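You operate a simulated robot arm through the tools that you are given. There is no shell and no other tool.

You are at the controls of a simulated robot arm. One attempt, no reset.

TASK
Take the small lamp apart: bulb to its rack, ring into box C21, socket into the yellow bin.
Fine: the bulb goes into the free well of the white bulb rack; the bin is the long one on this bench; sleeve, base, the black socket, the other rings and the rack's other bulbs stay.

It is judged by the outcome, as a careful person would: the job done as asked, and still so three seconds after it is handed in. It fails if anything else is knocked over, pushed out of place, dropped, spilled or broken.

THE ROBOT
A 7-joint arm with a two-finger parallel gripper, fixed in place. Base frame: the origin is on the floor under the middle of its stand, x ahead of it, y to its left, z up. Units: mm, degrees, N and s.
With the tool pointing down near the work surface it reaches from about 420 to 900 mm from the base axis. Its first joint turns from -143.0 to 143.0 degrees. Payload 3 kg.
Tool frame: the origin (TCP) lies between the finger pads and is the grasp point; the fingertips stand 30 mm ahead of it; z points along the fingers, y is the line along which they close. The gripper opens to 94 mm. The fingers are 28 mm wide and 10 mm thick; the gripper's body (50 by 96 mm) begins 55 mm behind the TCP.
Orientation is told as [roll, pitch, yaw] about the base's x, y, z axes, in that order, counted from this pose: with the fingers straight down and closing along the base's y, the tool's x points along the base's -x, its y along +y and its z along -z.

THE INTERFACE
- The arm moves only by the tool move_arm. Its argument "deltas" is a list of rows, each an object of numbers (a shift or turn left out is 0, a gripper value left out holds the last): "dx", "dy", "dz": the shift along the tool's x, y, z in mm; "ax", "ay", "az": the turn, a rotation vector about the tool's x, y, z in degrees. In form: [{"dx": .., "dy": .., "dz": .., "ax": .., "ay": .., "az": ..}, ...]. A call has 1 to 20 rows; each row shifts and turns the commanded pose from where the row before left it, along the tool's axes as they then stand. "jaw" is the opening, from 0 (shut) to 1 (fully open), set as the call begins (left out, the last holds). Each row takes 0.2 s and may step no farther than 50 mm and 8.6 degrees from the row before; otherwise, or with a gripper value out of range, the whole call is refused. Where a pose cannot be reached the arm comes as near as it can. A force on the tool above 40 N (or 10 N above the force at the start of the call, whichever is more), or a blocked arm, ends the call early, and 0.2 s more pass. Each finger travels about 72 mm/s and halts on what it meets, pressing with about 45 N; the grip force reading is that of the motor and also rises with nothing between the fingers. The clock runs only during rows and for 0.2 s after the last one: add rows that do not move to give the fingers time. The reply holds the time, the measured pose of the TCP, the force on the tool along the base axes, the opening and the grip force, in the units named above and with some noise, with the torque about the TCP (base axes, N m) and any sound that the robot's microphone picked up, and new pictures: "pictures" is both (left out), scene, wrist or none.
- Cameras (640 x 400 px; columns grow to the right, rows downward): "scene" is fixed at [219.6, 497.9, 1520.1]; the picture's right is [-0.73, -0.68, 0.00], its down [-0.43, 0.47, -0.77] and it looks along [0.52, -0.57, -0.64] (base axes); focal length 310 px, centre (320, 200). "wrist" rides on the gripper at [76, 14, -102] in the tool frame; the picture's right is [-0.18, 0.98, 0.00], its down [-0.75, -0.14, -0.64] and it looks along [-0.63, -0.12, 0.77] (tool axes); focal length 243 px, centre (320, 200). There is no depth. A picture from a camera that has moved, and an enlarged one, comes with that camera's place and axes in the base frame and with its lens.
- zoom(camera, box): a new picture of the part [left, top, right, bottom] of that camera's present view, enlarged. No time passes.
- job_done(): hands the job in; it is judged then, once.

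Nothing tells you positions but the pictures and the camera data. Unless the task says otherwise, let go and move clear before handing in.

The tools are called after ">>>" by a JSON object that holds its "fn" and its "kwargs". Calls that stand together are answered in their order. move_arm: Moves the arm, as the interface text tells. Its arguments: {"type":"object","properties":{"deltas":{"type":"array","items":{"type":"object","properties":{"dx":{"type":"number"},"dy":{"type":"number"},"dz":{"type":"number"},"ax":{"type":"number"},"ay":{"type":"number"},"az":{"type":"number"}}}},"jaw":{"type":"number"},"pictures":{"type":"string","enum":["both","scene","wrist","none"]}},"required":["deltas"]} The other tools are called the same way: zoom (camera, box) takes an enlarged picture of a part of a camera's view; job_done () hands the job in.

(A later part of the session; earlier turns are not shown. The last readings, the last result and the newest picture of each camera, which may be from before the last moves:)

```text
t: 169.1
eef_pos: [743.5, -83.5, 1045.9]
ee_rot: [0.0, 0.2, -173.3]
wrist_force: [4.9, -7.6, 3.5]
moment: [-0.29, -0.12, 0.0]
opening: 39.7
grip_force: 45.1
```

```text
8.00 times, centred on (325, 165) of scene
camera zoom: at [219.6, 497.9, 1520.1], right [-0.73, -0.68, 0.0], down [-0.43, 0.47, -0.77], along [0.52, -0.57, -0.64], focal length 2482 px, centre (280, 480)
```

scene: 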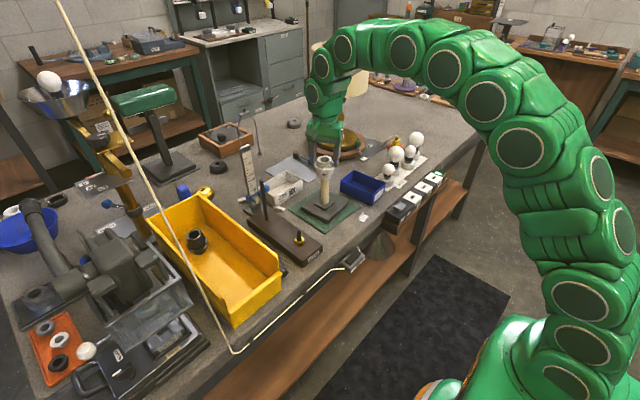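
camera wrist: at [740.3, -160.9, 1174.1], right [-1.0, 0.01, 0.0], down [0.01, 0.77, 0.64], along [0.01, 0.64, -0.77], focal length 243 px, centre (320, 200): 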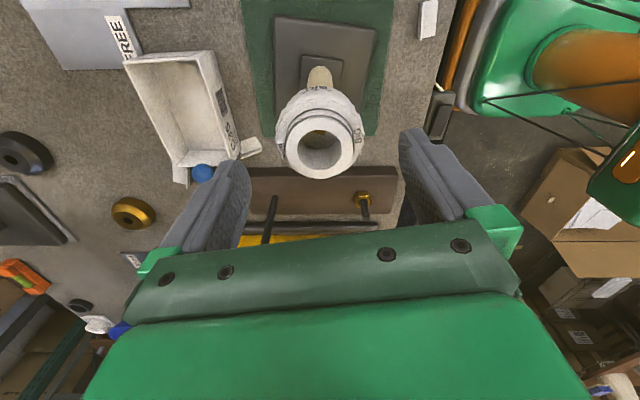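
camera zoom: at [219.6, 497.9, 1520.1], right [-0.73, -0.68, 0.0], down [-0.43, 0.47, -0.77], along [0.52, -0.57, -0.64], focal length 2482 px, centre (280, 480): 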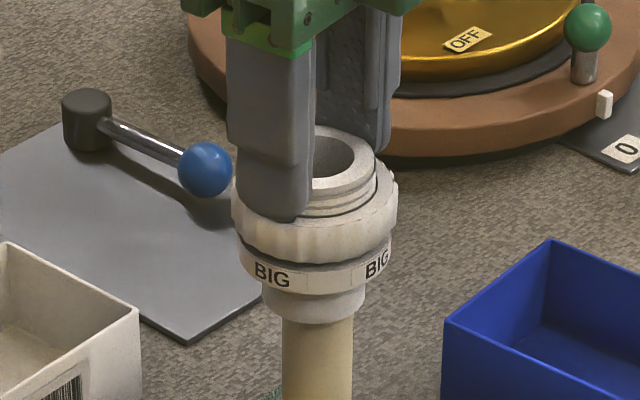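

Nearly seated but I'm near the wrist limit. Re-gripping with fresh clockwise range.

>>> {"fn": "move_arm", "kwargs": {"deltas": [{}, {}, {}, {"dz": -10}, {"dz": -15}, {"az": -8.6}, {"az": -8.6}, {"az": -8.6}, {"az": -8.6}, {"az": -8.6}, {"az": -8.6}, {"az": -8.6}, {"az": -8.6}, {"az": -8.6}, {"az": -8.6}, {}], "jaw": 1.0, "pictures": "wrist"}}

>>> {"fn": "zoom", "kwargs": {"camera": "wrist", "box": [260, 60, 380, 220]}}

>>> {"fn": "zoom", "kwargs": {"camera": "scene", "box": [305, 140, 345, 190]}}

```text
t: 172.5
eef_pos: [741.6, -83.3, 1071.5]
ee_rot: [0.2, -0.1, -87.1]
wrist_force: [0.0, 1.2, 0.1]
moment: [-0.01, -0.02, 0.03]
opening: 93.8
grip_force: 0.0
camera wrist: at [752.6, -6.2, 1173.1], right [0.99, -0.14, 0.0], down [-0.11, -0.76, 0.64], along [-0.08, -0.64, -0.77], focal length 243 px, centre (320, 200)
```

wrist: 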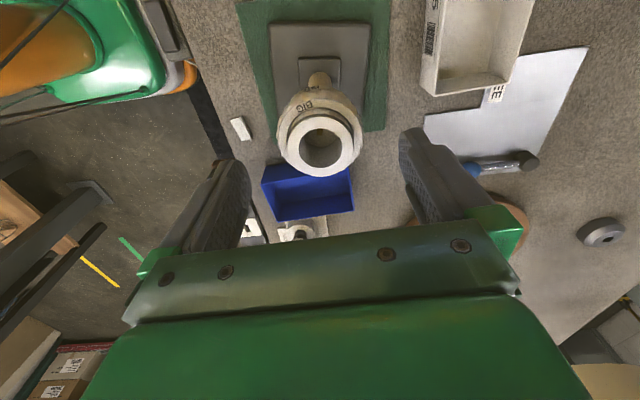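

```text
2.50 times, centred on (320, 140) of wrist
camera zoom: at [752.6, -6.2, 1173.1], right [0.99, -0.14, 0.0], down [-0.11, -0.76, 0.64], along [-0.08, -0.64, -0.77], focal length 606 px, centre (320, 350)
```

zoom: 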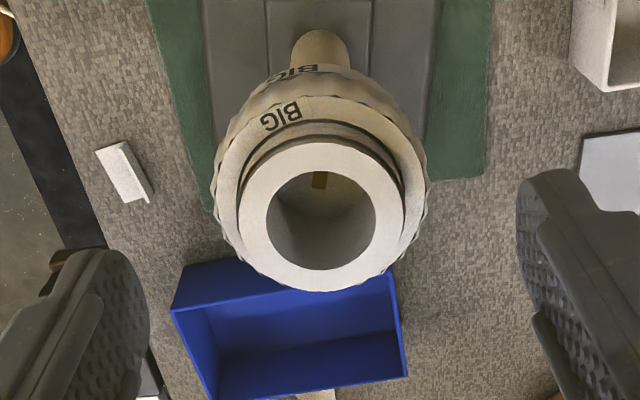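

```text
8.00 times, centred on (325, 165) of scene
camera zoom: at [219.6, 497.9, 1520.1], right [-0.73, -0.68, 0.0], down [-0.43, 0.47, -0.77], along [0.52, -0.57, -0.64], focal length 2482 px, centre (280, 480)
```

zoom: 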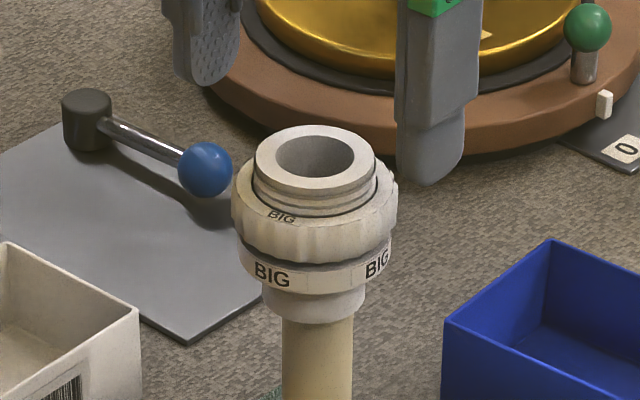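

>>> {"fn": "move_arm", "kwargs": {"deltas": [{"dz": 12}, {"dz": 12}, {}], "pictures": "none"}}

>>> {"fn": "move_arm", "kwargs": {"deltas": [{}, {}, {}, {}, {}], "jaw": 0.4, "pictures": "none"}}

>>> {"fn": "move_arm", "kwargs": {"deltas": [{"az": 3, "dz": 0.05}, {"az": 3, "dz": 0.05}, {"az": 3, "dz": 0.05}, {}], "pictures": "none"}}

```text
t: 173.3
eef_pos: [742.7, -83.4, 1046.9]
ee_rot: [0.3, -0.1, -87.3]
wrist_force: [-0.3, 0.7, 0.7]
moment: [-0.01, 0.03, -0.04]
opening: 93.9
grip_force: 0.1
```

```text
t: 174.5
eef_pos: [742.7, -83.1, 1046.9]
ee_rot: [0.3, -0.1, -87.4]
wrist_force: [6.6, -1.0, 3.0]
moment: [-0.07, -0.21, 0.02]
opening: 40.4
grip_force: 45.0
```

```text
t: 175.5
eef_pos: [742.4, -83.7, 1047.6]
ee_rot: [0.2, 0.0, -96.4]
wrist_force: [-0.7, -0.1, 2.2]
moment: [0.03, 0.27, 0.64]
opening: 40.4
grip_force: 44.7
```

Torque 0.64 N·m right away: the socket is seated. A little more to snug it.

>>> {"fn": "move_arm", "kwargs": {"deltas": [{"az": 2}, {"az": 2}, {}], "pictures": "none"}}

>>> {"fn": "zoom", "kwargs": {"camera": "scene", "box": [280, 130, 370, 230]}}

>>> {"fn": "zoom", "kwargs": {"camera": "scene", "box": [305, 140, 345, 190]}}

```text
t: 176.3
eef_pos: [743.9, -84.5, 1046.6]
ee_rot: [0.4, -0.1, -100.3]
wrist_force: [-0.6, 1.8, 5.2]
moment: [0.04, 0.17, 0.79]
opening: 40.6
grip_force: 44.8
```

```text
4.00 times, centred on (325, 180) of scene
camera zoom: at [219.6, 497.9, 1520.1], right [-0.73, -0.68, 0.0], down [-0.43, 0.47, -0.77], along [0.52, -0.57, -0.64], focal length 1241 px, centre (300, 280)
```

zoom: 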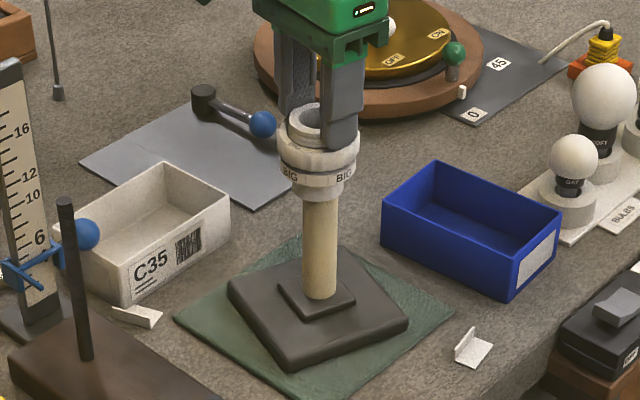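

```text
8.00 times, centred on (325, 165) of scene
camera zoom: at [219.6, 497.9, 1520.1], right [-0.73, -0.68, 0.0], down [-0.43, 0.47, -0.77], along [0.52, -0.57, -0.64], focal length 2482 px, centre (280, 480)
```

zoom: 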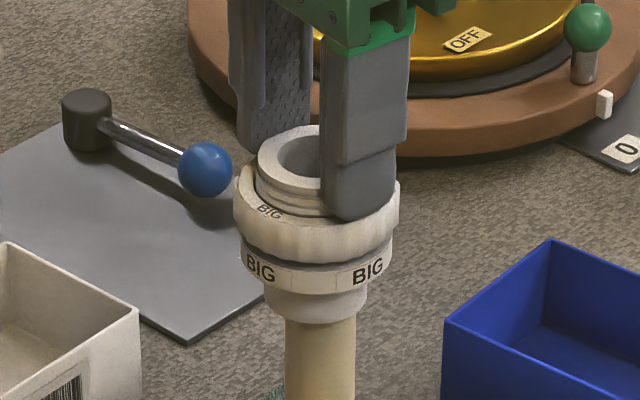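

The snugging twisted the base ~9° on the mat. I'll take most of the lamp's weight and turn it back the same amount.

>>> {"fn": "move_arm", "kwargs": {"deltas": [{"dz": -0.5}, {"dz": -0.5}, {}], "pictures": "none"}}

```text
t: 177.1
eef_pos: [743.1, -84.8, 1047.9]
ee_rot: [0.1, -0.1, -100.3]
wrist_force: [0.6, 0.5, -14.2]
moment: [0.01, -0.01, 0.01]
opening: 40.4
grip_force: 45.1
```

>>> {"fn": "move_arm", "kwargs": {"deltas": [{"dz": -0.3}, {"az": -3}, {"az": -3}, {"az": -3}, {}], "pictures": "none"}}

>>> {"fn": "zoom", "kwargs": {"camera": "scene", "box": [280, 130, 370, 230]}}

```text
t: 178.3
eef_pos: [741.7, -84.2, 1048.8]
ee_rot: [0.2, 0.0, -91.3]
wrist_force: [-0.1, 0.2, -14.8]
moment: [0.05, -0.01, 0.0]
opening: 40.0
grip_force: 45.0
```

```text
4.00 times, centred on (325, 180) of scene
camera zoom: at [219.6, 497.9, 1520.1], right [-0.73, -0.68, 0.0], down [-0.43, 0.47, -0.77], along [0.52, -0.57, -0.64], focal length 1241 px, centre (300, 280)
```

zoom: 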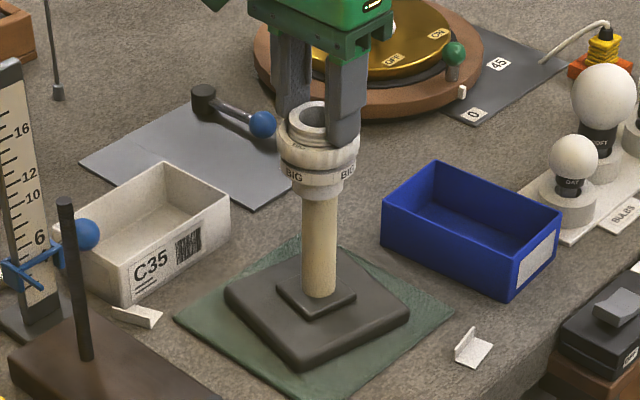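

>>> {"fn": "move_arm", "kwargs": {"deltas": [{"az": -4}, {"az": -4}, {"az": -3.5}, {}], "pictures": "none"}}

>>> {"fn": "zoom", "kwargs": {"camera": "scene", "box": [280, 130, 370, 230]}}

```text
t: 179.3
eef_pos: [742.6, -84.3, 1048.6]
ee_rot: [0.2, -0.2, -79.8]
wrist_force: [-0.4, 0.4, -15.1]
moment: [-0.02, 0.0, -0.03]
opening: 40.2
grip_force: 45.5
```

```text
4.00 times, centred on (325, 180) of scene
camera zoom: at [219.6, 497.9, 1520.1], right [-0.73, -0.68, 0.0], down [-0.43, 0.47, -0.77], along [0.52, -0.57, -0.64], focal length 1241 px, centre (300, 280)
```

zoom: 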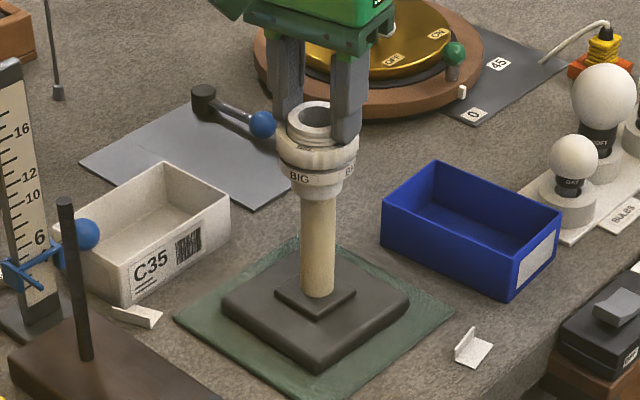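

Base is back in its original orientation. Setting the weight down, releasing, and rewinding to grip the ring again.

>>> {"fn": "move_arm", "kwargs": {"deltas": [{"dz": 0.5}, {"dz": 0.5}, {}], "pictures": "none"}}

>>> {"fn": "move_arm", "kwargs": {"deltas": [{}, {}, {}, {"dz": -10}, {"dz": -15}, {"az": 8.5}, {"az": 8.5}, {"az": 8.5}, {"az": 8.5}, {"az": 8.5}, {"az": 8.5}, {"az": 8.5}, {"az": 8.5}, {"az": 8.5}, {"az": 8.5}, {}], "jaw": 1.0, "pictures": "wrist"}}

>>> {"fn": "zoom", "kwargs": {"camera": "wrist", "box": [260, 60, 380, 220]}}

>>> {"fn": "zoom", "kwargs": {"camera": "scene", "box": [305, 140, 345, 190]}}

```text
t: 180.1
eef_pos: [743.8, -84.2, 1047.7]
ee_rot: [0.3, 0.0, -79.8]
wrist_force: [2.1, 2.7, -3.7]
moment: [0.32, 0.32, 0.1]
opening: 40.0
grip_force: 45.4
```

```text
t: 183.5
eef_pos: [742.5, -84.5, 1072.5]
ee_rot: [0.1, 0.2, -164.8]
wrist_force: [0.3, -0.2, 0.5]
moment: [-0.03, 0.0, 0.0]
opening: 94.0
grip_force: 0.0
camera wrist: at [820.1, -77.6, 1174.6], right [0.08, -1.0, 0.0], down [-0.77, -0.06, 0.64], along [-0.64, -0.05, -0.77], focal length 243 px, centre (320, 200)
```

wrist: 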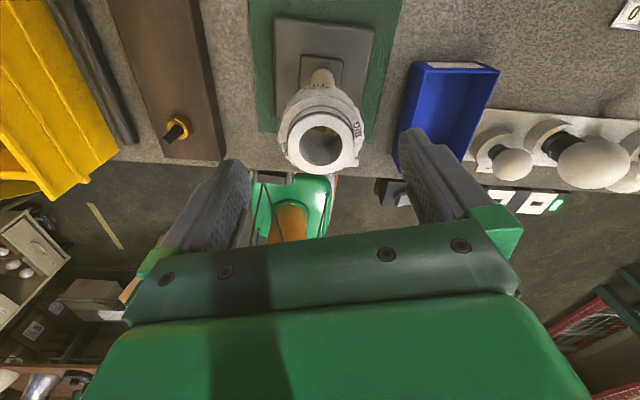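

```text
2.50 times, centred on (320, 140) of wrist
camera zoom: at [820.1, -77.6, 1174.6], right [0.08, -1.0, 0.0], down [-0.77, -0.06, 0.64], along [-0.64, -0.05, -0.77], focal length 606 px, centre (320, 350)
```

zoom: 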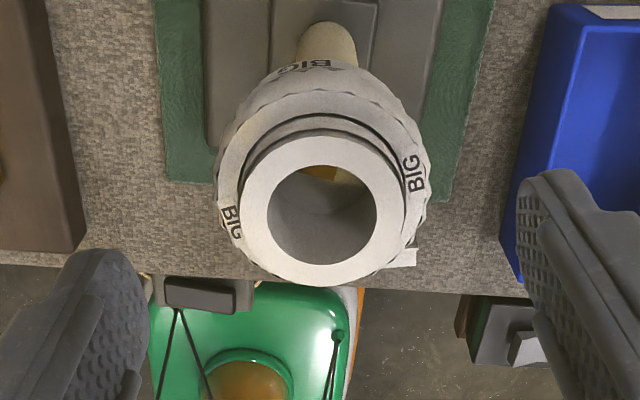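

```text
8.00 times, centred on (325, 165) of scene
camera zoom: at [219.6, 497.9, 1520.1], right [-0.73, -0.68, 0.0], down [-0.43, 0.47, -0.77], along [0.52, -0.57, -0.64], focal length 2482 px, centre (280, 480)
```

zoom: 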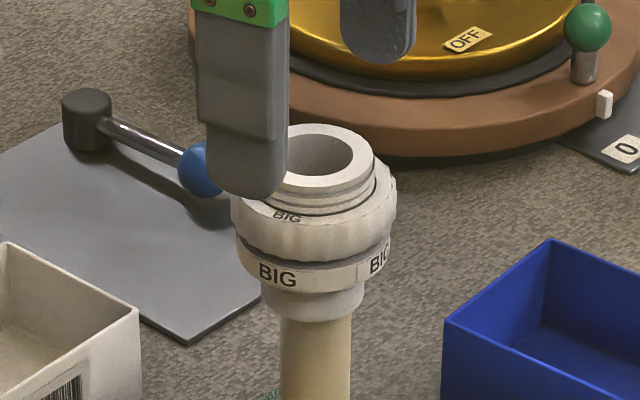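

>>> {"fn": "move_arm", "kwargs": {"deltas": [{"dy": 0.4, "dz": 20}, {"dz": 25}, {"dz": 26}, {}], "pictures": "none"}}

>>> {"fn": "move_arm", "kwargs": {"deltas": [{}, {}, {}, {}], "jaw": 0.58, "pictures": "none"}}

>>> {"fn": "move_arm", "kwargs": {"deltas": [{"dz": 0.4}, {"dz": 0.3}, {}], "pictures": "none"}}

```text
t: 184.5
eef_pos: [741.2, -85.5, 1001.8]
ee_rot: [0.1, 0.2, -164.8]
wrist_force: [-1.1, 0.1, -0.2]
moment: [0.01, -0.04, 0.02]
opening: 93.9
grip_force: 0.2
```

```text
t: 185.5
eef_pos: [742.0, -83.7, 1001.0]
ee_rot: [0.0, 0.2, -164.9]
wrist_force: [3.5, -5.3, 0.3]
moment: [-0.1, -0.02, -0.01]
opening: 60.5
grip_force: 45.0
```

```text
t: 186.3
eef_pos: [743.1, -85.1, 1002.1]
ee_rot: [0.1, 0.3, -164.9]
wrist_force: [0.6, -9.9, 18.6]
moment: [0.1, 0.17, 0.01]
opening: 60.5
grip_force: 44.7
```

Pressing at ~19 N. Turning counter-clockwise in small steps, lifting only enough to keep the load about 20–30 N.

>>> {"fn": "move_arm", "kwargs": {"deltas": [{"az": -6, "dz": -0.1}, {"az": -6, "dz": -0.1}, {"az": -6, "dz": -0.12}, {}], "pictures": "none"}}

>>> {"fn": "move_arm", "kwargs": {"deltas": [{"az": -6, "dz": -0.12}, {"az": -6, "dz": -0.12}, {"az": -6, "dz": -0.12}, {}], "pictures": "none"}}

>>> {"fn": "zoom", "kwargs": {"camera": "scene", "box": [305, 140, 345, 190]}}

```text
t: 187.3
eef_pos: [742.0, -84.5, 1001.5]
ee_rot: [0.1, 0.3, -146.7]
wrist_force: [-3.1, -14.8, 27.4]
moment: [0.01, -0.03, 0.0]
opening: 60.5
grip_force: 45.0
```

```text
t: 188.3
eef_pos: [742.9, -85.3, 1002.1]
ee_rot: [0.3, 0.1, -128.6]
wrist_force: [8.4, -14.5, 30.0]
moment: [0.32, 0.1, -0.02]
opening: 60.7
grip_force: 44.9
```

```text
8.00 times, centred on (325, 165) of scene
camera zoom: at [219.6, 497.9, 1520.1], right [-0.73, -0.68, 0.0], down [-0.43, 0.47, -0.77], along [0.52, -0.57, -0.64], focal length 2482 px, centre (280, 480)
```

zoom: 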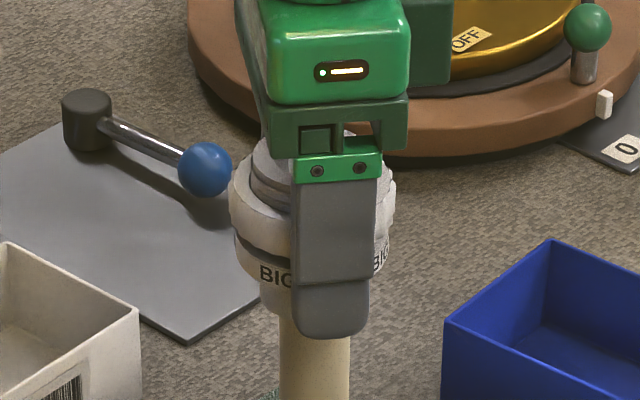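

The socket's flange label hasn't moved while the ring turned 36°. Continuing.

>>> {"fn": "move_arm", "kwargs": {"deltas": [{"dx": -0.2, "dy": 0.4, "dz": -0.15}, {"az": -6, "dz": -0.14}, {"az": -6, "dz": -0.14}, {"az": -6, "dz": -0.14}, {"az": -6, "dz": -0.14}, {}], "pictures": "none"}}

>>> {"fn": "move_arm", "kwargs": {"deltas": [{"az": -6, "dz": -0.14}, {"az": -6, "dz": -0.14}, {"az": -6, "dz": -0.14}, {"az": -6, "dz": -0.14}, {}], "pictures": "none"}}

>>> {"fn": "zoom", "kwargs": {"camera": "scene", "box": [305, 140, 345, 190]}}

```text
t: 189.3
eef_pos: [743.3, -85.8, 1002.0]
ee_rot: [0.3, 0.1, -110.9]
wrist_force: [-4.2, 0.6, 11.7]
moment: [0.35, 0.19, 0.01]
opening: 60.5
grip_force: 45.3
stopped in row 5: the force on the tool passed its limit at 45 N (the readings are from after the stop); the commanded pose is now the measured one
```

```text
t: 190.5
eef_pos: [743.8, -87.0, 1002.8]
ee_rot: [0.5, -0.2, -87.0]
wrist_force: [8.0, -9.3, 12.5]
moment: [0.0, 0.07, -0.01]
opening: 60.7
grip_force: 44.9
```

```text
8.00 times, centred on (325, 165) of scene
camera zoom: at [219.6, 497.9, 1520.1], right [-0.73, -0.68, 0.0], down [-0.43, 0.47, -0.77], along [0.52, -0.57, -0.64], focal length 2482 px, centre (280, 480)
```

zoom: 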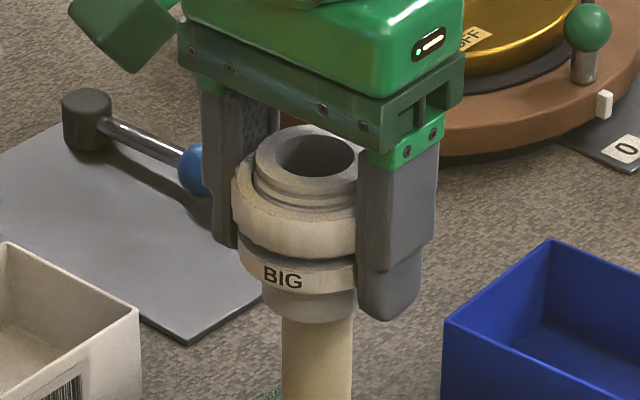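

>>> {"fn": "move_arm", "kwargs": {"deltas": [{"dz": 0.2}, {"az": -6, "dz": -0.13}, {"az": -6, "dz": -0.13}, {"az": -6, "dz": -0.13}, {"az": -6, "dz": -0.13}, {}], "pictures": "none"}}

>>> {"fn": "move_arm", "kwargs": {"deltas": [{"az": -6, "dz": -0.13}, {"az": -6, "dz": -0.13}, {"az": -6, "dz": -0.13}, {"az": -6, "dz": -0.13}, {}], "pictures": "none"}}

>>> {"fn": "zoom", "kwargs": {"camera": "scene", "box": [305, 140, 345, 190]}}

```text
t: 191.9
eef_pos: [743.6, -85.6, 1003.0]
ee_rot: [0.4, -0.2, -63.0]
wrist_force: [8.3, -9.5, 29.4]
moment: [0.4, 0.21, 0.01]
opening: 60.5
grip_force: 44.9
```

```text
t: 193.1
eef_pos: [743.3, -85.5, 1003.5]
ee_rot: [0.1, -0.4, -38.9]
wrist_force: [6.5, -10.0, 13.4]
moment: [0.02, 0.01, 0.02]
opening: 60.5
grip_force: 44.9
```

```text
8.00 times, centred on (325, 165) of scene
camera zoom: at [219.6, 497.9, 1520.1], right [-0.73, -0.68, 0.0], down [-0.43, 0.47, -0.77], along [0.52, -0.57, -0.64], focal length 2482 px, centre (280, 480)
```

zoom: 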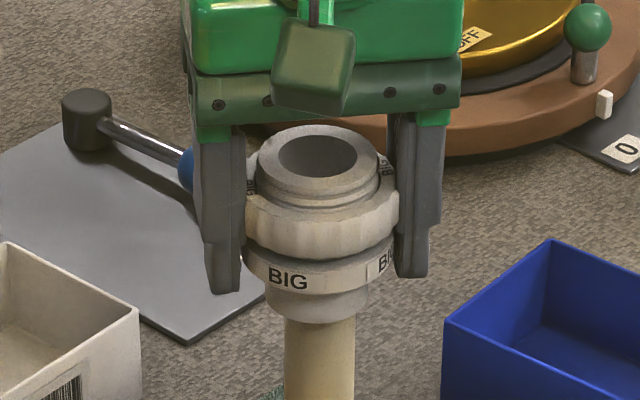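

The ring keeps climbing with the socket fixed. Testing whether it is free with a small lift.

>>> {"fn": "move_arm", "kwargs": {"deltas": [{"dz": -0.5}, {"dz": -0.3}, {}], "pictures": "none"}}

```text
t: 193.9
eef_pos: [744.2, -85.3, 1004.8]
ee_rot: [0.2, -0.4, -38.9]
wrist_force: [0.4, 0.0, -0.4]
moment: [-0.02, 0.02, 0.0]
opening: 60.6
grip_force: 44.8
```

>>> {"fn": "move_arm", "kwargs": {"deltas": [{"dz": -0.7}, {"dz": -0.8}, {}], "pictures": "none"}}

>>> {"fn": "zoom", "kwargs": {"camera": "scene", "box": [305, 140, 345, 190]}}

>>> {"fn": "zoom", "kwargs": {"camera": "wrist", "box": [270, 100, 370, 240]}}

```text
t: 194.7
eef_pos: [744.1, -86.1, 1005.4]
ee_rot: [0.2, -0.3, -39.0]
wrist_force: [0.8, 0.0, -0.8]
moment: [0.01, -0.04, -0.01]
opening: 60.6
grip_force: 45.1
```

```text
8.00 times, centred on (325, 165) of scene
camera zoom: at [219.6, 497.9, 1520.1], right [-0.73, -0.68, 0.0], down [-0.43, 0.47, -0.77], along [0.52, -0.57, -0.64], focal length 2482 px, centre (280, 480)
```

zoom: 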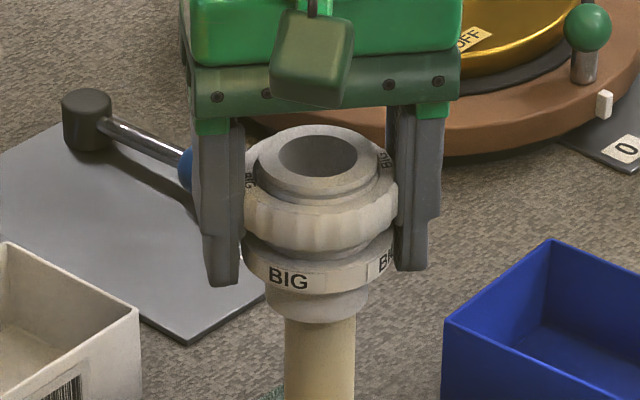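

```text
2.86 times, centred on (320, 170) of wrist
camera zoom: at [692.5, -25.6, 1107.4], right [0.76, 0.65, 0.0], down [0.49, -0.58, 0.65], along [0.42, -0.49, -0.76], focal length 693 px, centre (320, 286)
```

zoom: 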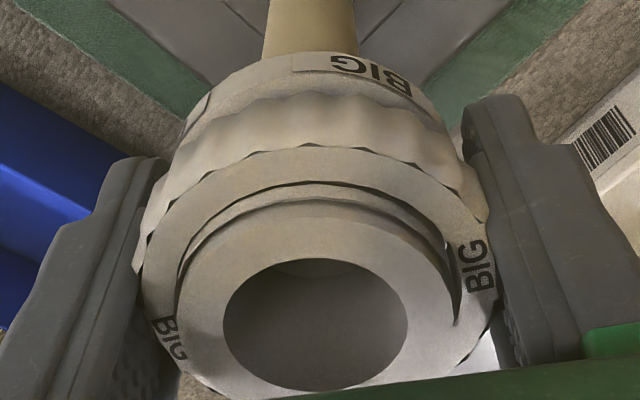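

The ring is free: it lifts with no force while the socket stays. Lifting it straight up off the socket.

>>> {"fn": "move_arm", "kwargs": {"deltas": [{"dz": -3}, {"dz": -4}, {"dz": -5}, {"dz": -6}, {}], "pictures": "none"}}

>>> {"fn": "move_arm", "kwargs": {"deltas": [{"dz": -8}, {"dz": -10}, {"dz": -12}, {"dz": -15}, {"dz": -15}, {}], "pictures": "both"}}

>>> {"fn": "zoom", "kwargs": {"camera": "scene", "box": [280, 110, 370, 210]}}

```text
t: 195.9
eef_pos: [742.8, -85.2, 1023.6]
ee_rot: [0.1, -0.4, -39.0]
wrist_force: [-0.8, 0.4, -1.3]
moment: [-0.03, 0.0, 0.0]
opening: 60.4
grip_force: 44.6
```

```text
t: 197.3
eef_pos: [743.2, -84.8, 1085.4]
ee_rot: [0.2, -0.4, -38.9]
wrist_force: [0.3, 0.1, -0.8]
moment: [-0.03, 0.0, 0.0]
opening: 60.3
grip_force: 44.9
camera wrist: at [691.9, -24.7, 1186.7], right [0.76, 0.65, 0.0], down [0.49, -0.58, 0.65], along [0.42, -0.49, -0.76], focal length 243 px, centre (320, 200)
```

scene: 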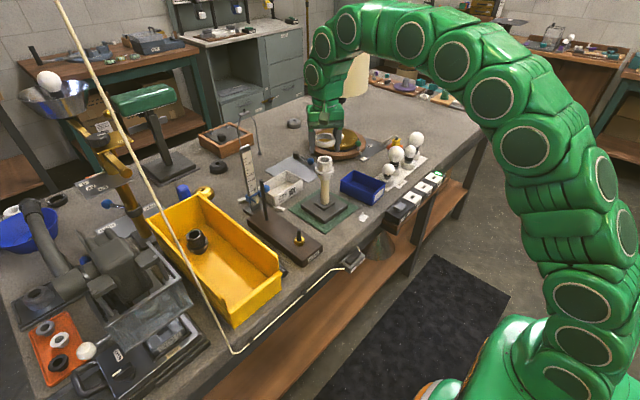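
wrist: 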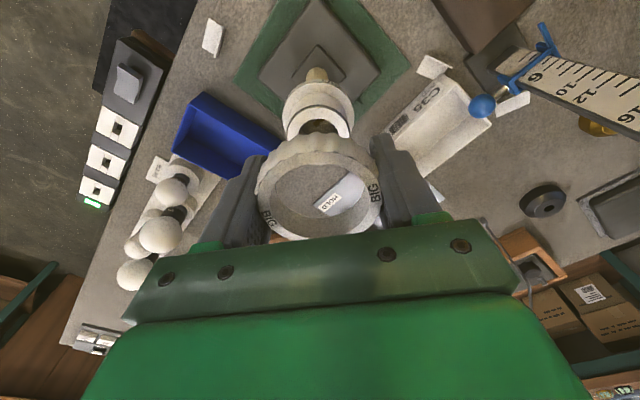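

```text
4.00 times, centred on (325, 160) of scene
camera zoom: at [219.6, 497.9, 1520.1], right [-0.73, -0.68, 0.0], down [-0.43, 0.47, -0.77], along [0.52, -0.57, -0.64], focal length 1241 px, centre (300, 360)
```

zoom: 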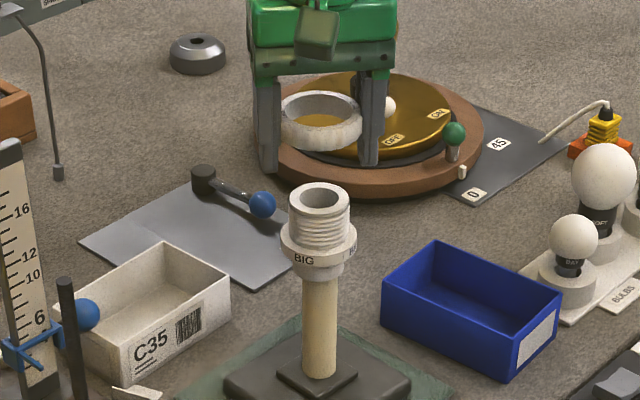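

The ring is off and the socket stays on the lamp. Now turning so the fingers open along the blue box's long side, and moving above box C21.

>>> {"fn": "move_arm", "kwargs": {"deltas": [{"az": 7.4}, {"az": 7.4}, {"az": 7.4}, {"az": 7.4}, {"az": 7.4}, {"dx": -35, "dy": -17}, {"dx": -40, "dy": -20}, {"dx": -40, "dy": -20}, {"dx": -39, "dy": -20}, {}], "pictures": "both"}}

>>> {"fn": "zoom", "kwargs": {"camera": "wrist", "box": [200, 0, 440, 240]}}

>>> {"fn": "zoom", "kwargs": {"camera": "scene", "box": [320, 110, 410, 220]}}

```text
t: 199.5
eef_pos: [704.7, -253.6, 1083.9]
ee_rot: [0.3, -0.2, -76.0]
wrist_force: [0.7, -0.5, -0.8]
moment: [0.0, 0.0, 0.01]
opening: 60.6
grip_force: 44.9
camera wrist: at [699.7, -175.8, 1185.4], right [1.0, 0.06, 0.01], down [0.04, -0.76, 0.64], along [0.04, -0.64, -0.77], focal length 243 px, centre (320, 200)
```

scene: 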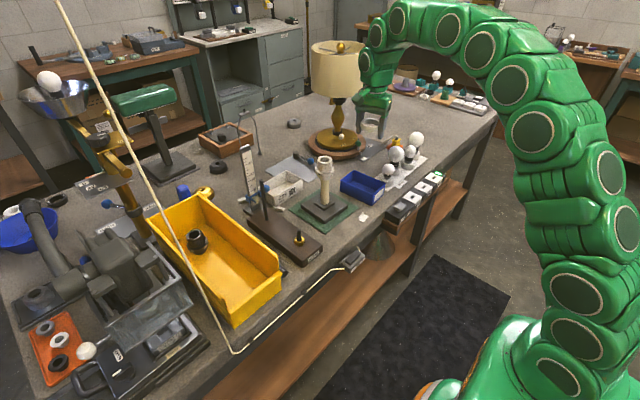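
wrist: 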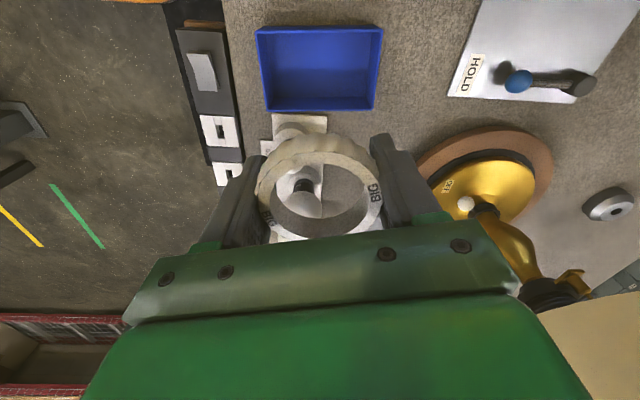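

```text
1.67 times, centred on (320, 120) of wrist
camera zoom: at [699.7, -175.8, 1185.4], right [1.0, 0.06, 0.01], down [0.04, -0.76, 0.64], along [0.04, -0.64, -0.77], focal length 404 px, centre (320, 333)
```

zoom: 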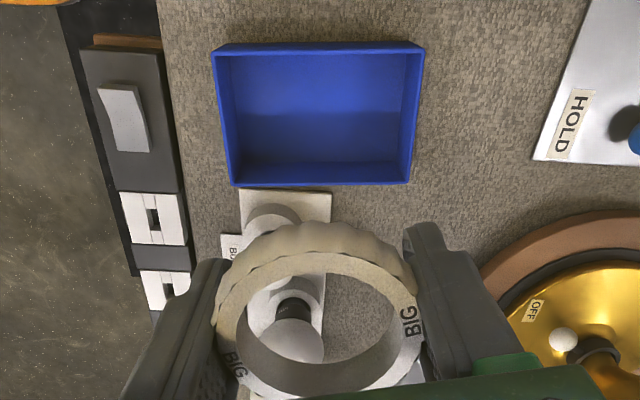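

```text
3.64 times, centred on (365, 165) of scene
camera zoom: at [219.6, 497.9, 1520.1], right [-0.73, -0.68, 0.0], down [-0.43, 0.47, -0.77], along [0.52, -0.57, -0.64], focal length 1128 px, centre (156, 327)
```

zoom: 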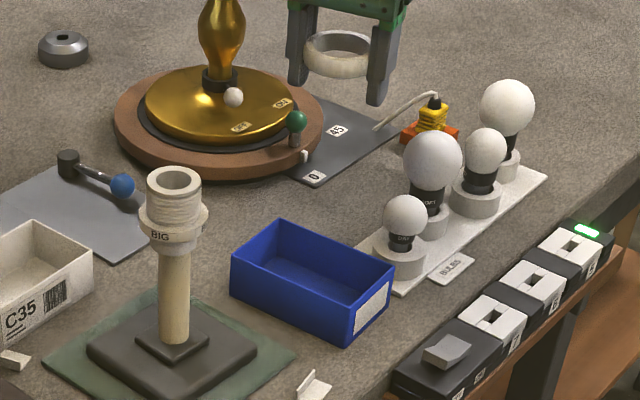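

The box centre is about 11 mm further along the tool's x. Correcting and descending toward the box.

>>> {"fn": "move_arm", "kwargs": {"deltas": [{"dx": 11}, {"dz": 40}, {"dz": 40}, {"dz": 40}, {"dz": 25}, {}], "pictures": "both"}}

>>> {"fn": "zoom", "kwargs": {"camera": "scene", "box": [330, 130, 400, 220]}}

```text
t: 200.9
eef_pos: [702.8, -244.3, 940.5]
ee_rot: [0.4, -0.2, -76.0]
wrist_force: [-0.8, -0.3, 0.0]
moment: [-0.01, -0.01, 0.04]
opening: 60.3
grip_force: 45.0
camera wrist: at [698.3, -166.0, 1041.2], right [1.0, 0.06, 0.01], down [0.04, -0.76, 0.64], along [0.04, -0.64, -0.77], focal length 243 px, centre (320, 200)
```

scene: 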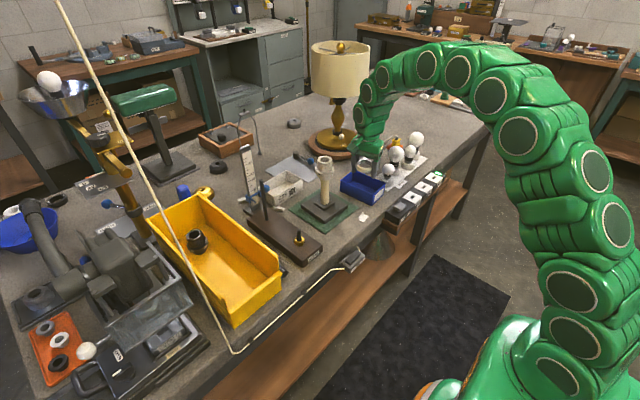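
wrist: 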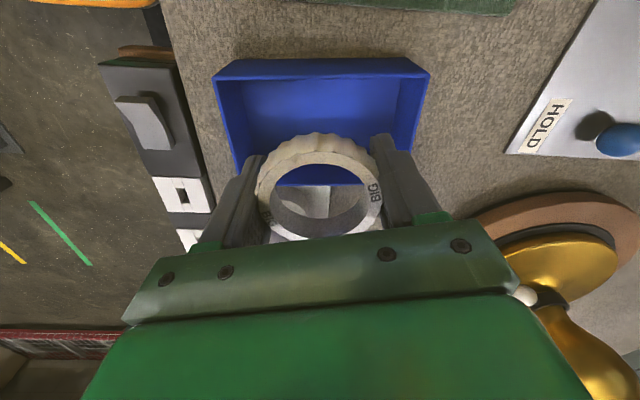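

```text
4.44 times, centred on (365, 175) of scene
camera zoom: at [219.6, 497.9, 1520.1], right [-0.73, -0.68, 0.0], down [-0.43, 0.47, -0.77], along [0.52, -0.57, -0.64], focal length 1379 px, centre (120, 311)
```

zoom: 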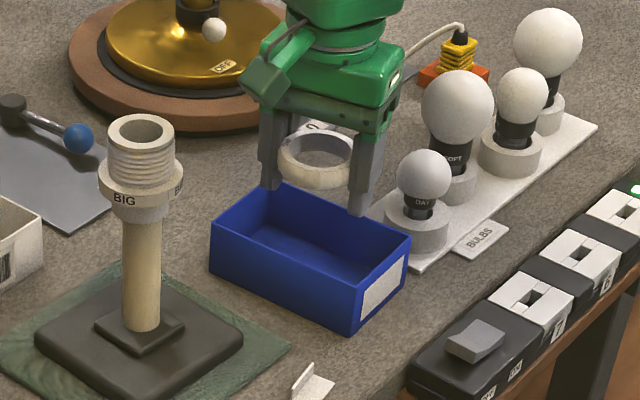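

Ring is over the box opening. Fine-centring and lowering until the fingertips are just above the box floor.

>>> {"fn": "move_arm", "kwargs": {"deltas": [{"dx": -3}, {"dz": 25}, {"dz": 20}, {"dz": 15}, {"dz": 10}, {}], "pictures": "both"}}

>>> {"fn": "zoom", "kwargs": {"camera": "scene", "box": [330, 130, 400, 220]}}

```text
t: 202.3
eef_pos: [705.8, -244.9, 867.8]
ee_rot: [0.4, -0.2, -75.9]
wrist_force: [-1.0, 0.1, -0.3]
moment: [-0.02, 0.02, 0.01]
opening: 60.4
grip_force: 45.3
camera wrist: at [699.3, -167.6, 969.6], right [1.0, 0.06, 0.01], down [0.04, -0.76, 0.64], along [0.04, -0.64, -0.77], focal length 243 px, centre (320, 200)
```

scene: 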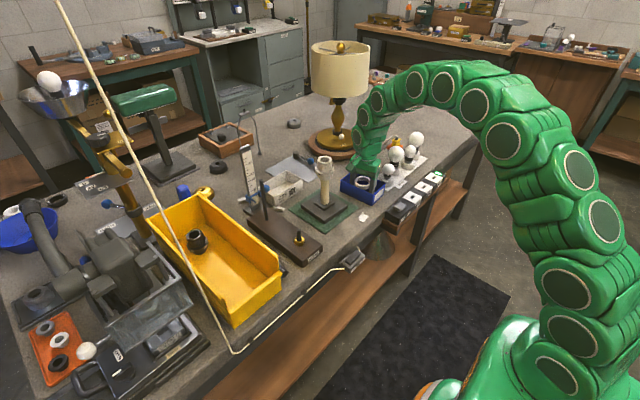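
wrist: 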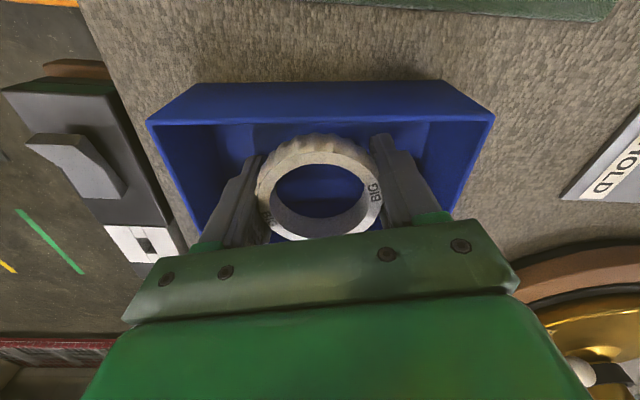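

```text
4.44 times, centred on (365, 175) of scene
camera zoom: at [219.6, 497.9, 1520.1], right [-0.73, -0.68, 0.0], down [-0.43, 0.47, -0.77], along [0.52, -0.57, -0.64], focal length 1379 px, centre (120, 311)
```

zoom: 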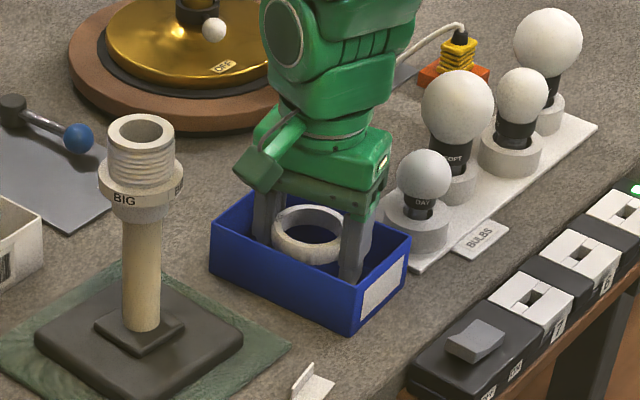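

>>> {"fn": "move_arm", "kwargs": {"deltas": [{"dz": 2}, {"dz": 1.5}, {}], "pictures": "none"}}

>>> {"fn": "move_arm", "kwargs": {"deltas": [{}, {}, {}], "jaw": 0.68, "pictures": "wrist"}}

>>> {"fn": "zoom", "kwargs": {"camera": "scene", "box": [330, 130, 400, 220]}}

```text
t: 203.1
eef_pos: [704.7, -246.0, 865.2]
ee_rot: [0.4, -0.2, -76.0]
wrist_force: [-0.7, -0.3, -1.1]
moment: [-0.01, -0.01, 0.01]
opening: 60.2
grip_force: 45.1
```

```text
t: 203.9
eef_pos: [704.2, -245.8, 864.7]
ee_rot: [0.4, -0.2, -76.0]
wrist_force: [-0.4, 0.6, 0.1]
moment: [0.03, -0.04, 0.0]
opening: 64.1
grip_force: 0.0
camera wrist: at [699.3, -167.9, 966.4], right [1.0, 0.06, 0.01], down [0.04, -0.76, 0.64], along [0.04, -0.64, -0.77], focal length 243 px, centre (320, 200)
```

wrist: 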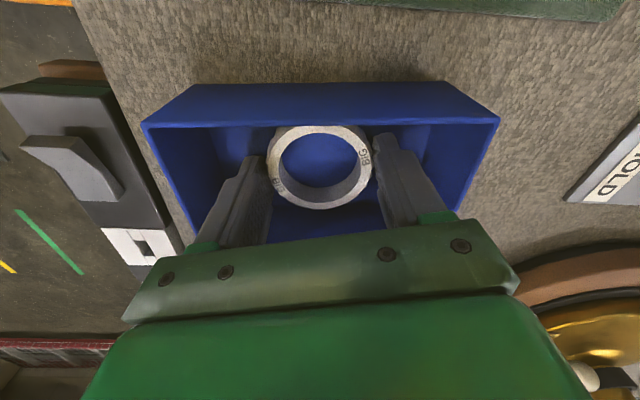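

```text
4.44 times, centred on (365, 175) of scene
camera zoom: at [219.6, 497.9, 1520.1], right [-0.73, -0.68, 0.0], down [-0.43, 0.47, -0.77], along [0.52, -0.57, -0.64], focal length 1379 px, centre (120, 311)
```

zoom: 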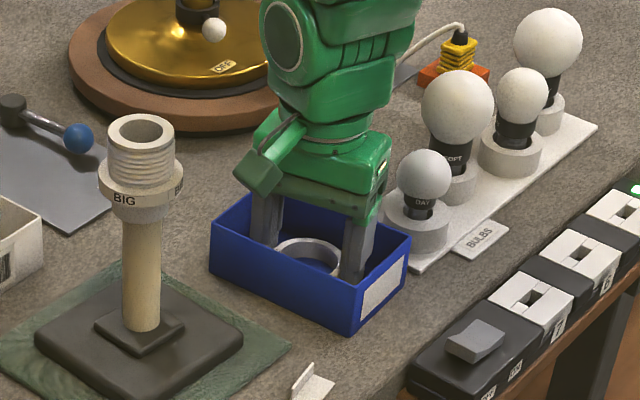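

The ring dropped flat onto the box floor. Opening a little more and rising straight up.

>>> {"fn": "move_arm", "kwargs": {"deltas": [{}, {"dz": -15}, {"dz": -25}, {"dz": -40}, {"dz": -45}, {"dz": -45}, {"dz": -35}, {}], "jaw": 0.76, "pictures": "both"}}

>>> {"fn": "zoom", "kwargs": {"camera": "scene", "box": [270, 110, 440, 230]}}

```text
t: 205.7
eef_pos: [705.2, -243.8, 1068.1]
ee_rot: [0.5, -0.2, -76.0]
wrist_force: [-0.1, -0.2, 0.1]
moment: [0.01, 0.02, 0.0]
opening: 71.3
grip_force: 0.1
camera wrist: at [699.5, -166.9, 1169.5], right [1.0, 0.06, 0.01], down [0.04, -0.76, 0.64], along [0.04, -0.64, -0.77], focal length 243 px, centre (320, 200)
```

scene: 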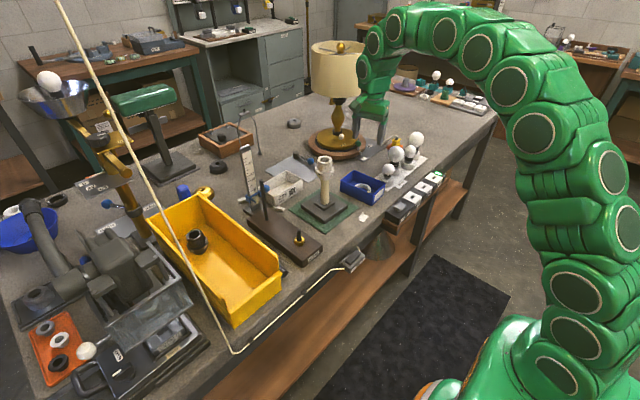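
wrist: 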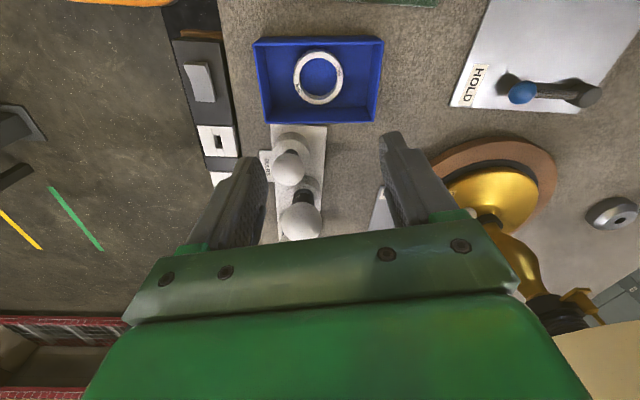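

```text
3.33 times, centred on (355, 170) of scene
camera zoom: at [219.6, 497.9, 1520.1], right [-0.73, -0.68, 0.0], down [-0.43, 0.47, -0.77], along [0.52, -0.57, -0.64], focal length 1034 px, centre (203, 300)
```

zoom: 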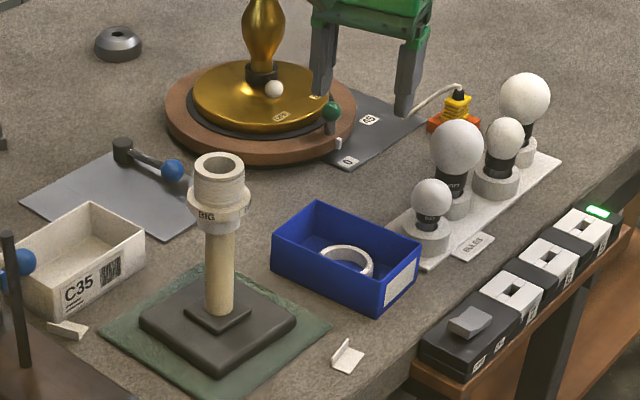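

The ring is in C21. Last piece: the socket. Moving back above the lamp and turning to yaw -150 to leave room for unscrewing.

>>> {"fn": "move_arm", "kwargs": {"deltas": [{"dx": 36, "dy": 19}, {"dx": 36, "dy": 19}, {"dx": 36, "dy": 19}, {"dx": 37, "dy": 18.4}, {"az": 8.3}, {"az": 8.3}, {"az": 8.3}, {"az": 8.3}, {"az": 8.3}, {"az": 8.3}, {"az": 8.3}, {"az": 8.3}, {"az": 8}, {}], "jaw": 1.0, "pictures": "both"}}

>>> {"fn": "zoom", "kwargs": {"camera": "wrist", "box": [260, 60, 380, 220]}}

>>> {"fn": "zoom", "kwargs": {"camera": "scene", "box": [305, 140, 345, 190]}}

```text
t: 208.7
eef_pos: [742.8, -85.9, 1069.9]
ee_rot: [0.3, 0.2, -150.5]
wrist_force: [0.8, -0.5, -0.5]
moment: [0.01, -0.01, 0.0]
opening: 94.1
grip_force: 0.0
camera wrist: at [814.7, -61.0, 1172.6], right [0.32, -0.95, 0.0], down [-0.73, -0.25, 0.64], along [-0.6, -0.21, -0.77], focal length 243 px, centre (320, 200)
```

scene: 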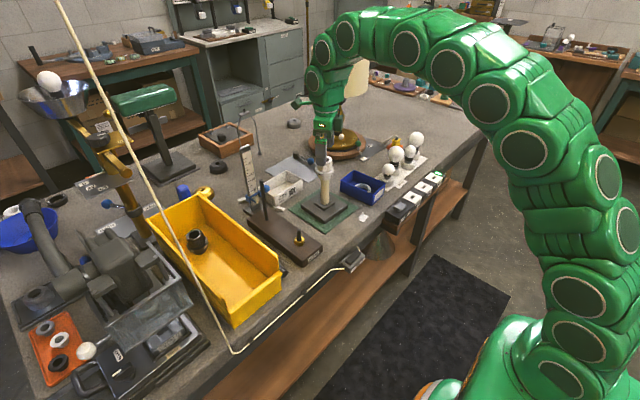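
wrist: 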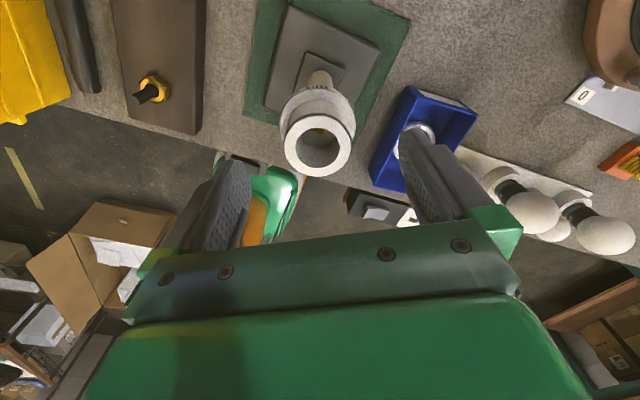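

```text
2.50 times, centred on (320, 140) of wrist
camera zoom: at [814.7, -61.0, 1172.6], right [0.32, -0.95, 0.0], down [-0.73, -0.25, 0.64], along [-0.6, -0.21, -0.77], focal length 606 px, centre (320, 350)
```

zoom: 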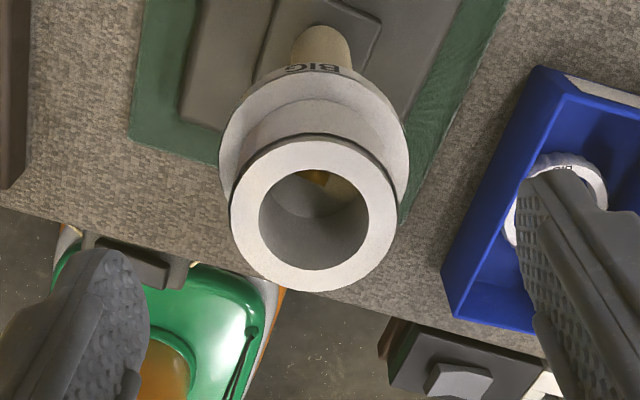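

```text
8.00 times, centred on (325, 165) of scene
camera zoom: at [219.6, 497.9, 1520.1], right [-0.73, -0.68, 0.0], down [-0.43, 0.47, -0.77], along [0.52, -0.57, -0.64], focal length 2482 px, centre (280, 480)
```

zoom: 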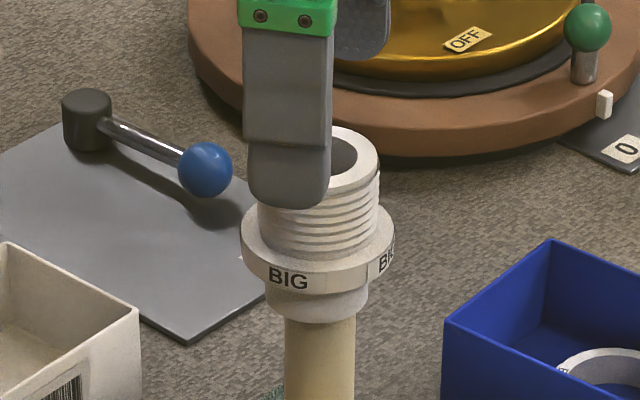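

Centring (1.7 mm) and descending so the fingertips stop above the flange, then gripping the threaded body.

>>> {"fn": "move_arm", "kwargs": {"deltas": [{"dy": -1.7, "dx": -0.5}, {"dz": 20}, {"dz": 15}, {"dz": 4}, {}], "pictures": "none"}}

>>> {"fn": "move_arm", "kwargs": {"deltas": [{}, {}, {}, {}, {}], "jaw": 0.38, "pictures": "wrist"}}

>>> {"fn": "zoom", "kwargs": {"camera": "scene", "box": [305, 140, 345, 190]}}

```text
t: 209.9
eef_pos: [741.2, -86.0, 1030.4]
ee_rot: [0.3, 0.3, -150.4]
wrist_force: [0.4, 0.0, -0.5]
moment: [0.0, 0.0, -0.01]
opening: 93.7
grip_force: 0.0
```

```text
t: 211.1
eef_pos: [740.6, -85.6, 1030.7]
ee_rot: [0.3, 0.3, -150.4]
wrist_force: [-1.4, 1.1, 0.5]
moment: [0.62, 0.48, -0.01]
opening: 42.4
grip_force: 45.1
camera wrist: at [813.7, -59.8, 1133.4], right [0.33, -0.95, 0.0], down [-0.73, -0.25, 0.64], along [-0.6, -0.21, -0.77], focal length 243 px, centre (320, 200)
```

wrist: 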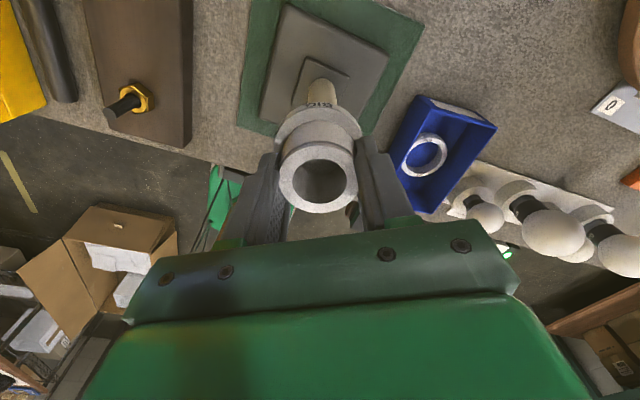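

```text
8.00 times, centred on (325, 165) of scene
camera zoom: at [219.6, 497.9, 1520.1], right [-0.73, -0.68, 0.0], down [-0.43, 0.47, -0.77], along [0.52, -0.57, -0.64], focal length 2482 px, centre (280, 480)
```

zoom: 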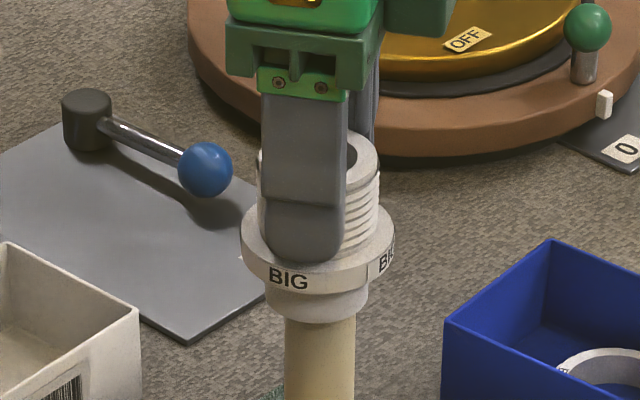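

Holding the socket body. Turning counter-clockwise with slight downward load to break it loose, and watching that the base stays put.

>>> {"fn": "move_arm", "kwargs": {"deltas": [{"dz": 0.3}, {"az": -4}, {"az": -4}, {"az": -4}, {}], "pictures": "none"}}

>>> {"fn": "zoom", "kwargs": {"camera": "scene", "box": [280, 130, 370, 230]}}

```text
t: 212.3
eef_pos: [741.1, -85.7, 1030.7]
ee_rot: [0.4, 0.3, -138.3]
wrist_force: [4.3, -4.3, 3.9]
moment: [0.41, 0.35, -0.01]
opening: 42.2
grip_force: 45.0
```

```text
4.00 times, centred on (325, 180) of scene
camera zoom: at [219.6, 497.9, 1520.1], right [-0.73, -0.68, 0.0], down [-0.43, 0.47, -0.77], along [0.52, -0.57, -0.64], focal length 1241 px, centre (300, 280)
```

zoom: 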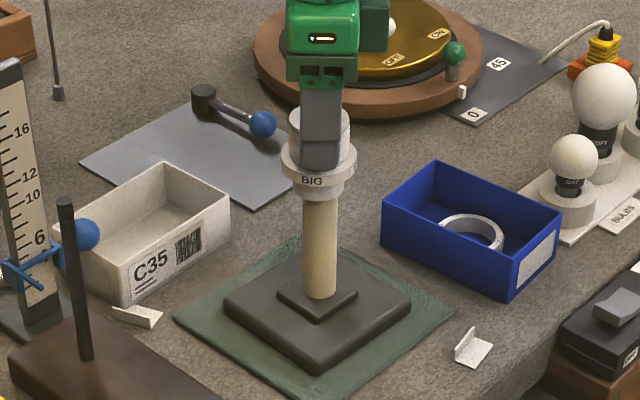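

The socket turns and the base stays. Unscrewing with matched lift.

>>> {"fn": "move_arm", "kwargs": {"deltas": [{"az": -8, "dz": -0.19}, {"az": -8, "dz": -0.19}, {"az": -8, "dz": -0.19}, {"az": -8, "dz": -0.19}, {}], "pictures": "none"}}

>>> {"fn": "move_arm", "kwargs": {"deltas": [{"az": -8, "dz": -0.19}, {"az": -8, "dz": -0.19}, {"az": -8, "dz": -0.19}, {"az": -8, "dz": -0.19}, {}], "pictures": "none"}}

```text
t: 213.5
eef_pos: [741.9, -84.5, 1032.8]
ee_rot: [0.5, 0.0, -106.3]
wrist_force: [6.7, -8.5, 16.7]
moment: [0.36, 0.48, 0.0]
opening: 42.2
grip_force: 45.1
```

```text
t: 214.7
eef_pos: [739.8, -84.9, 1032.9]
ee_rot: [0.4, -0.3, -74.3]
wrist_force: [10.8, -11.6, 31.7]
moment: [-0.36, 0.43, -0.01]
opening: 42.0
grip_force: 45.4
```

>>> {"fn": "move_arm", "kwargs": {"deltas": [{"dx": -0.4, "dy": 0.3, "dz": -0.6}, {"az": -8, "dz": -0.2}, {"az": -8, "dz": -0.2}, {"az": -8, "dz": -0.2}, {"az": -8, "dz": -0.2}, {}], "pictures": "none"}}

>>> {"fn": "move_arm", "kwargs": {"deltas": [{"az": -8, "dz": -0.2}, {"az": -8, "dz": -0.2}, {"az": -8, "dz": -0.2}, {"az": -8, "dz": -0.2}, {}], "pictures": "none"}}

>>> {"fn": "zoom", "kwargs": {"camera": "scene", "box": [280, 130, 370, 230]}}

```text
t: 216.1
eef_pos: [740.6, -86.1, 1032.9]
ee_rot: [0.1, -0.3, -42.3]
wrist_force: [8.6, -3.9, 11.6]
moment: [-0.13, -0.11, -0.03]
opening: 42.2
grip_force: 44.7
```

```text
t: 217.3
eef_pos: [740.2, -83.9, 1035.1]
ee_rot: [0.0, -0.4, -10.3]
wrist_force: [4.3, 2.0, 7.2]
moment: [0.69, 0.52, 0.02]
opening: 42.0
grip_force: 45.1
```

```text
4.00 times, centred on (325, 180) of scene
camera zoom: at [219.6, 497.9, 1520.1], right [-0.73, -0.68, 0.0], down [-0.43, 0.47, -0.77], along [0.52, -0.57, -0.64], focal length 1241 px, centre (300, 280)
```

zoom: 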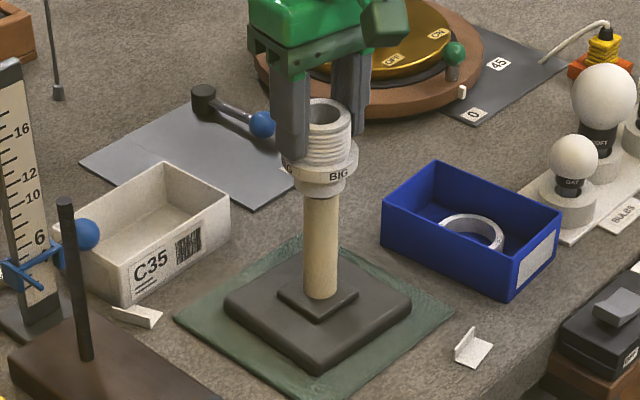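

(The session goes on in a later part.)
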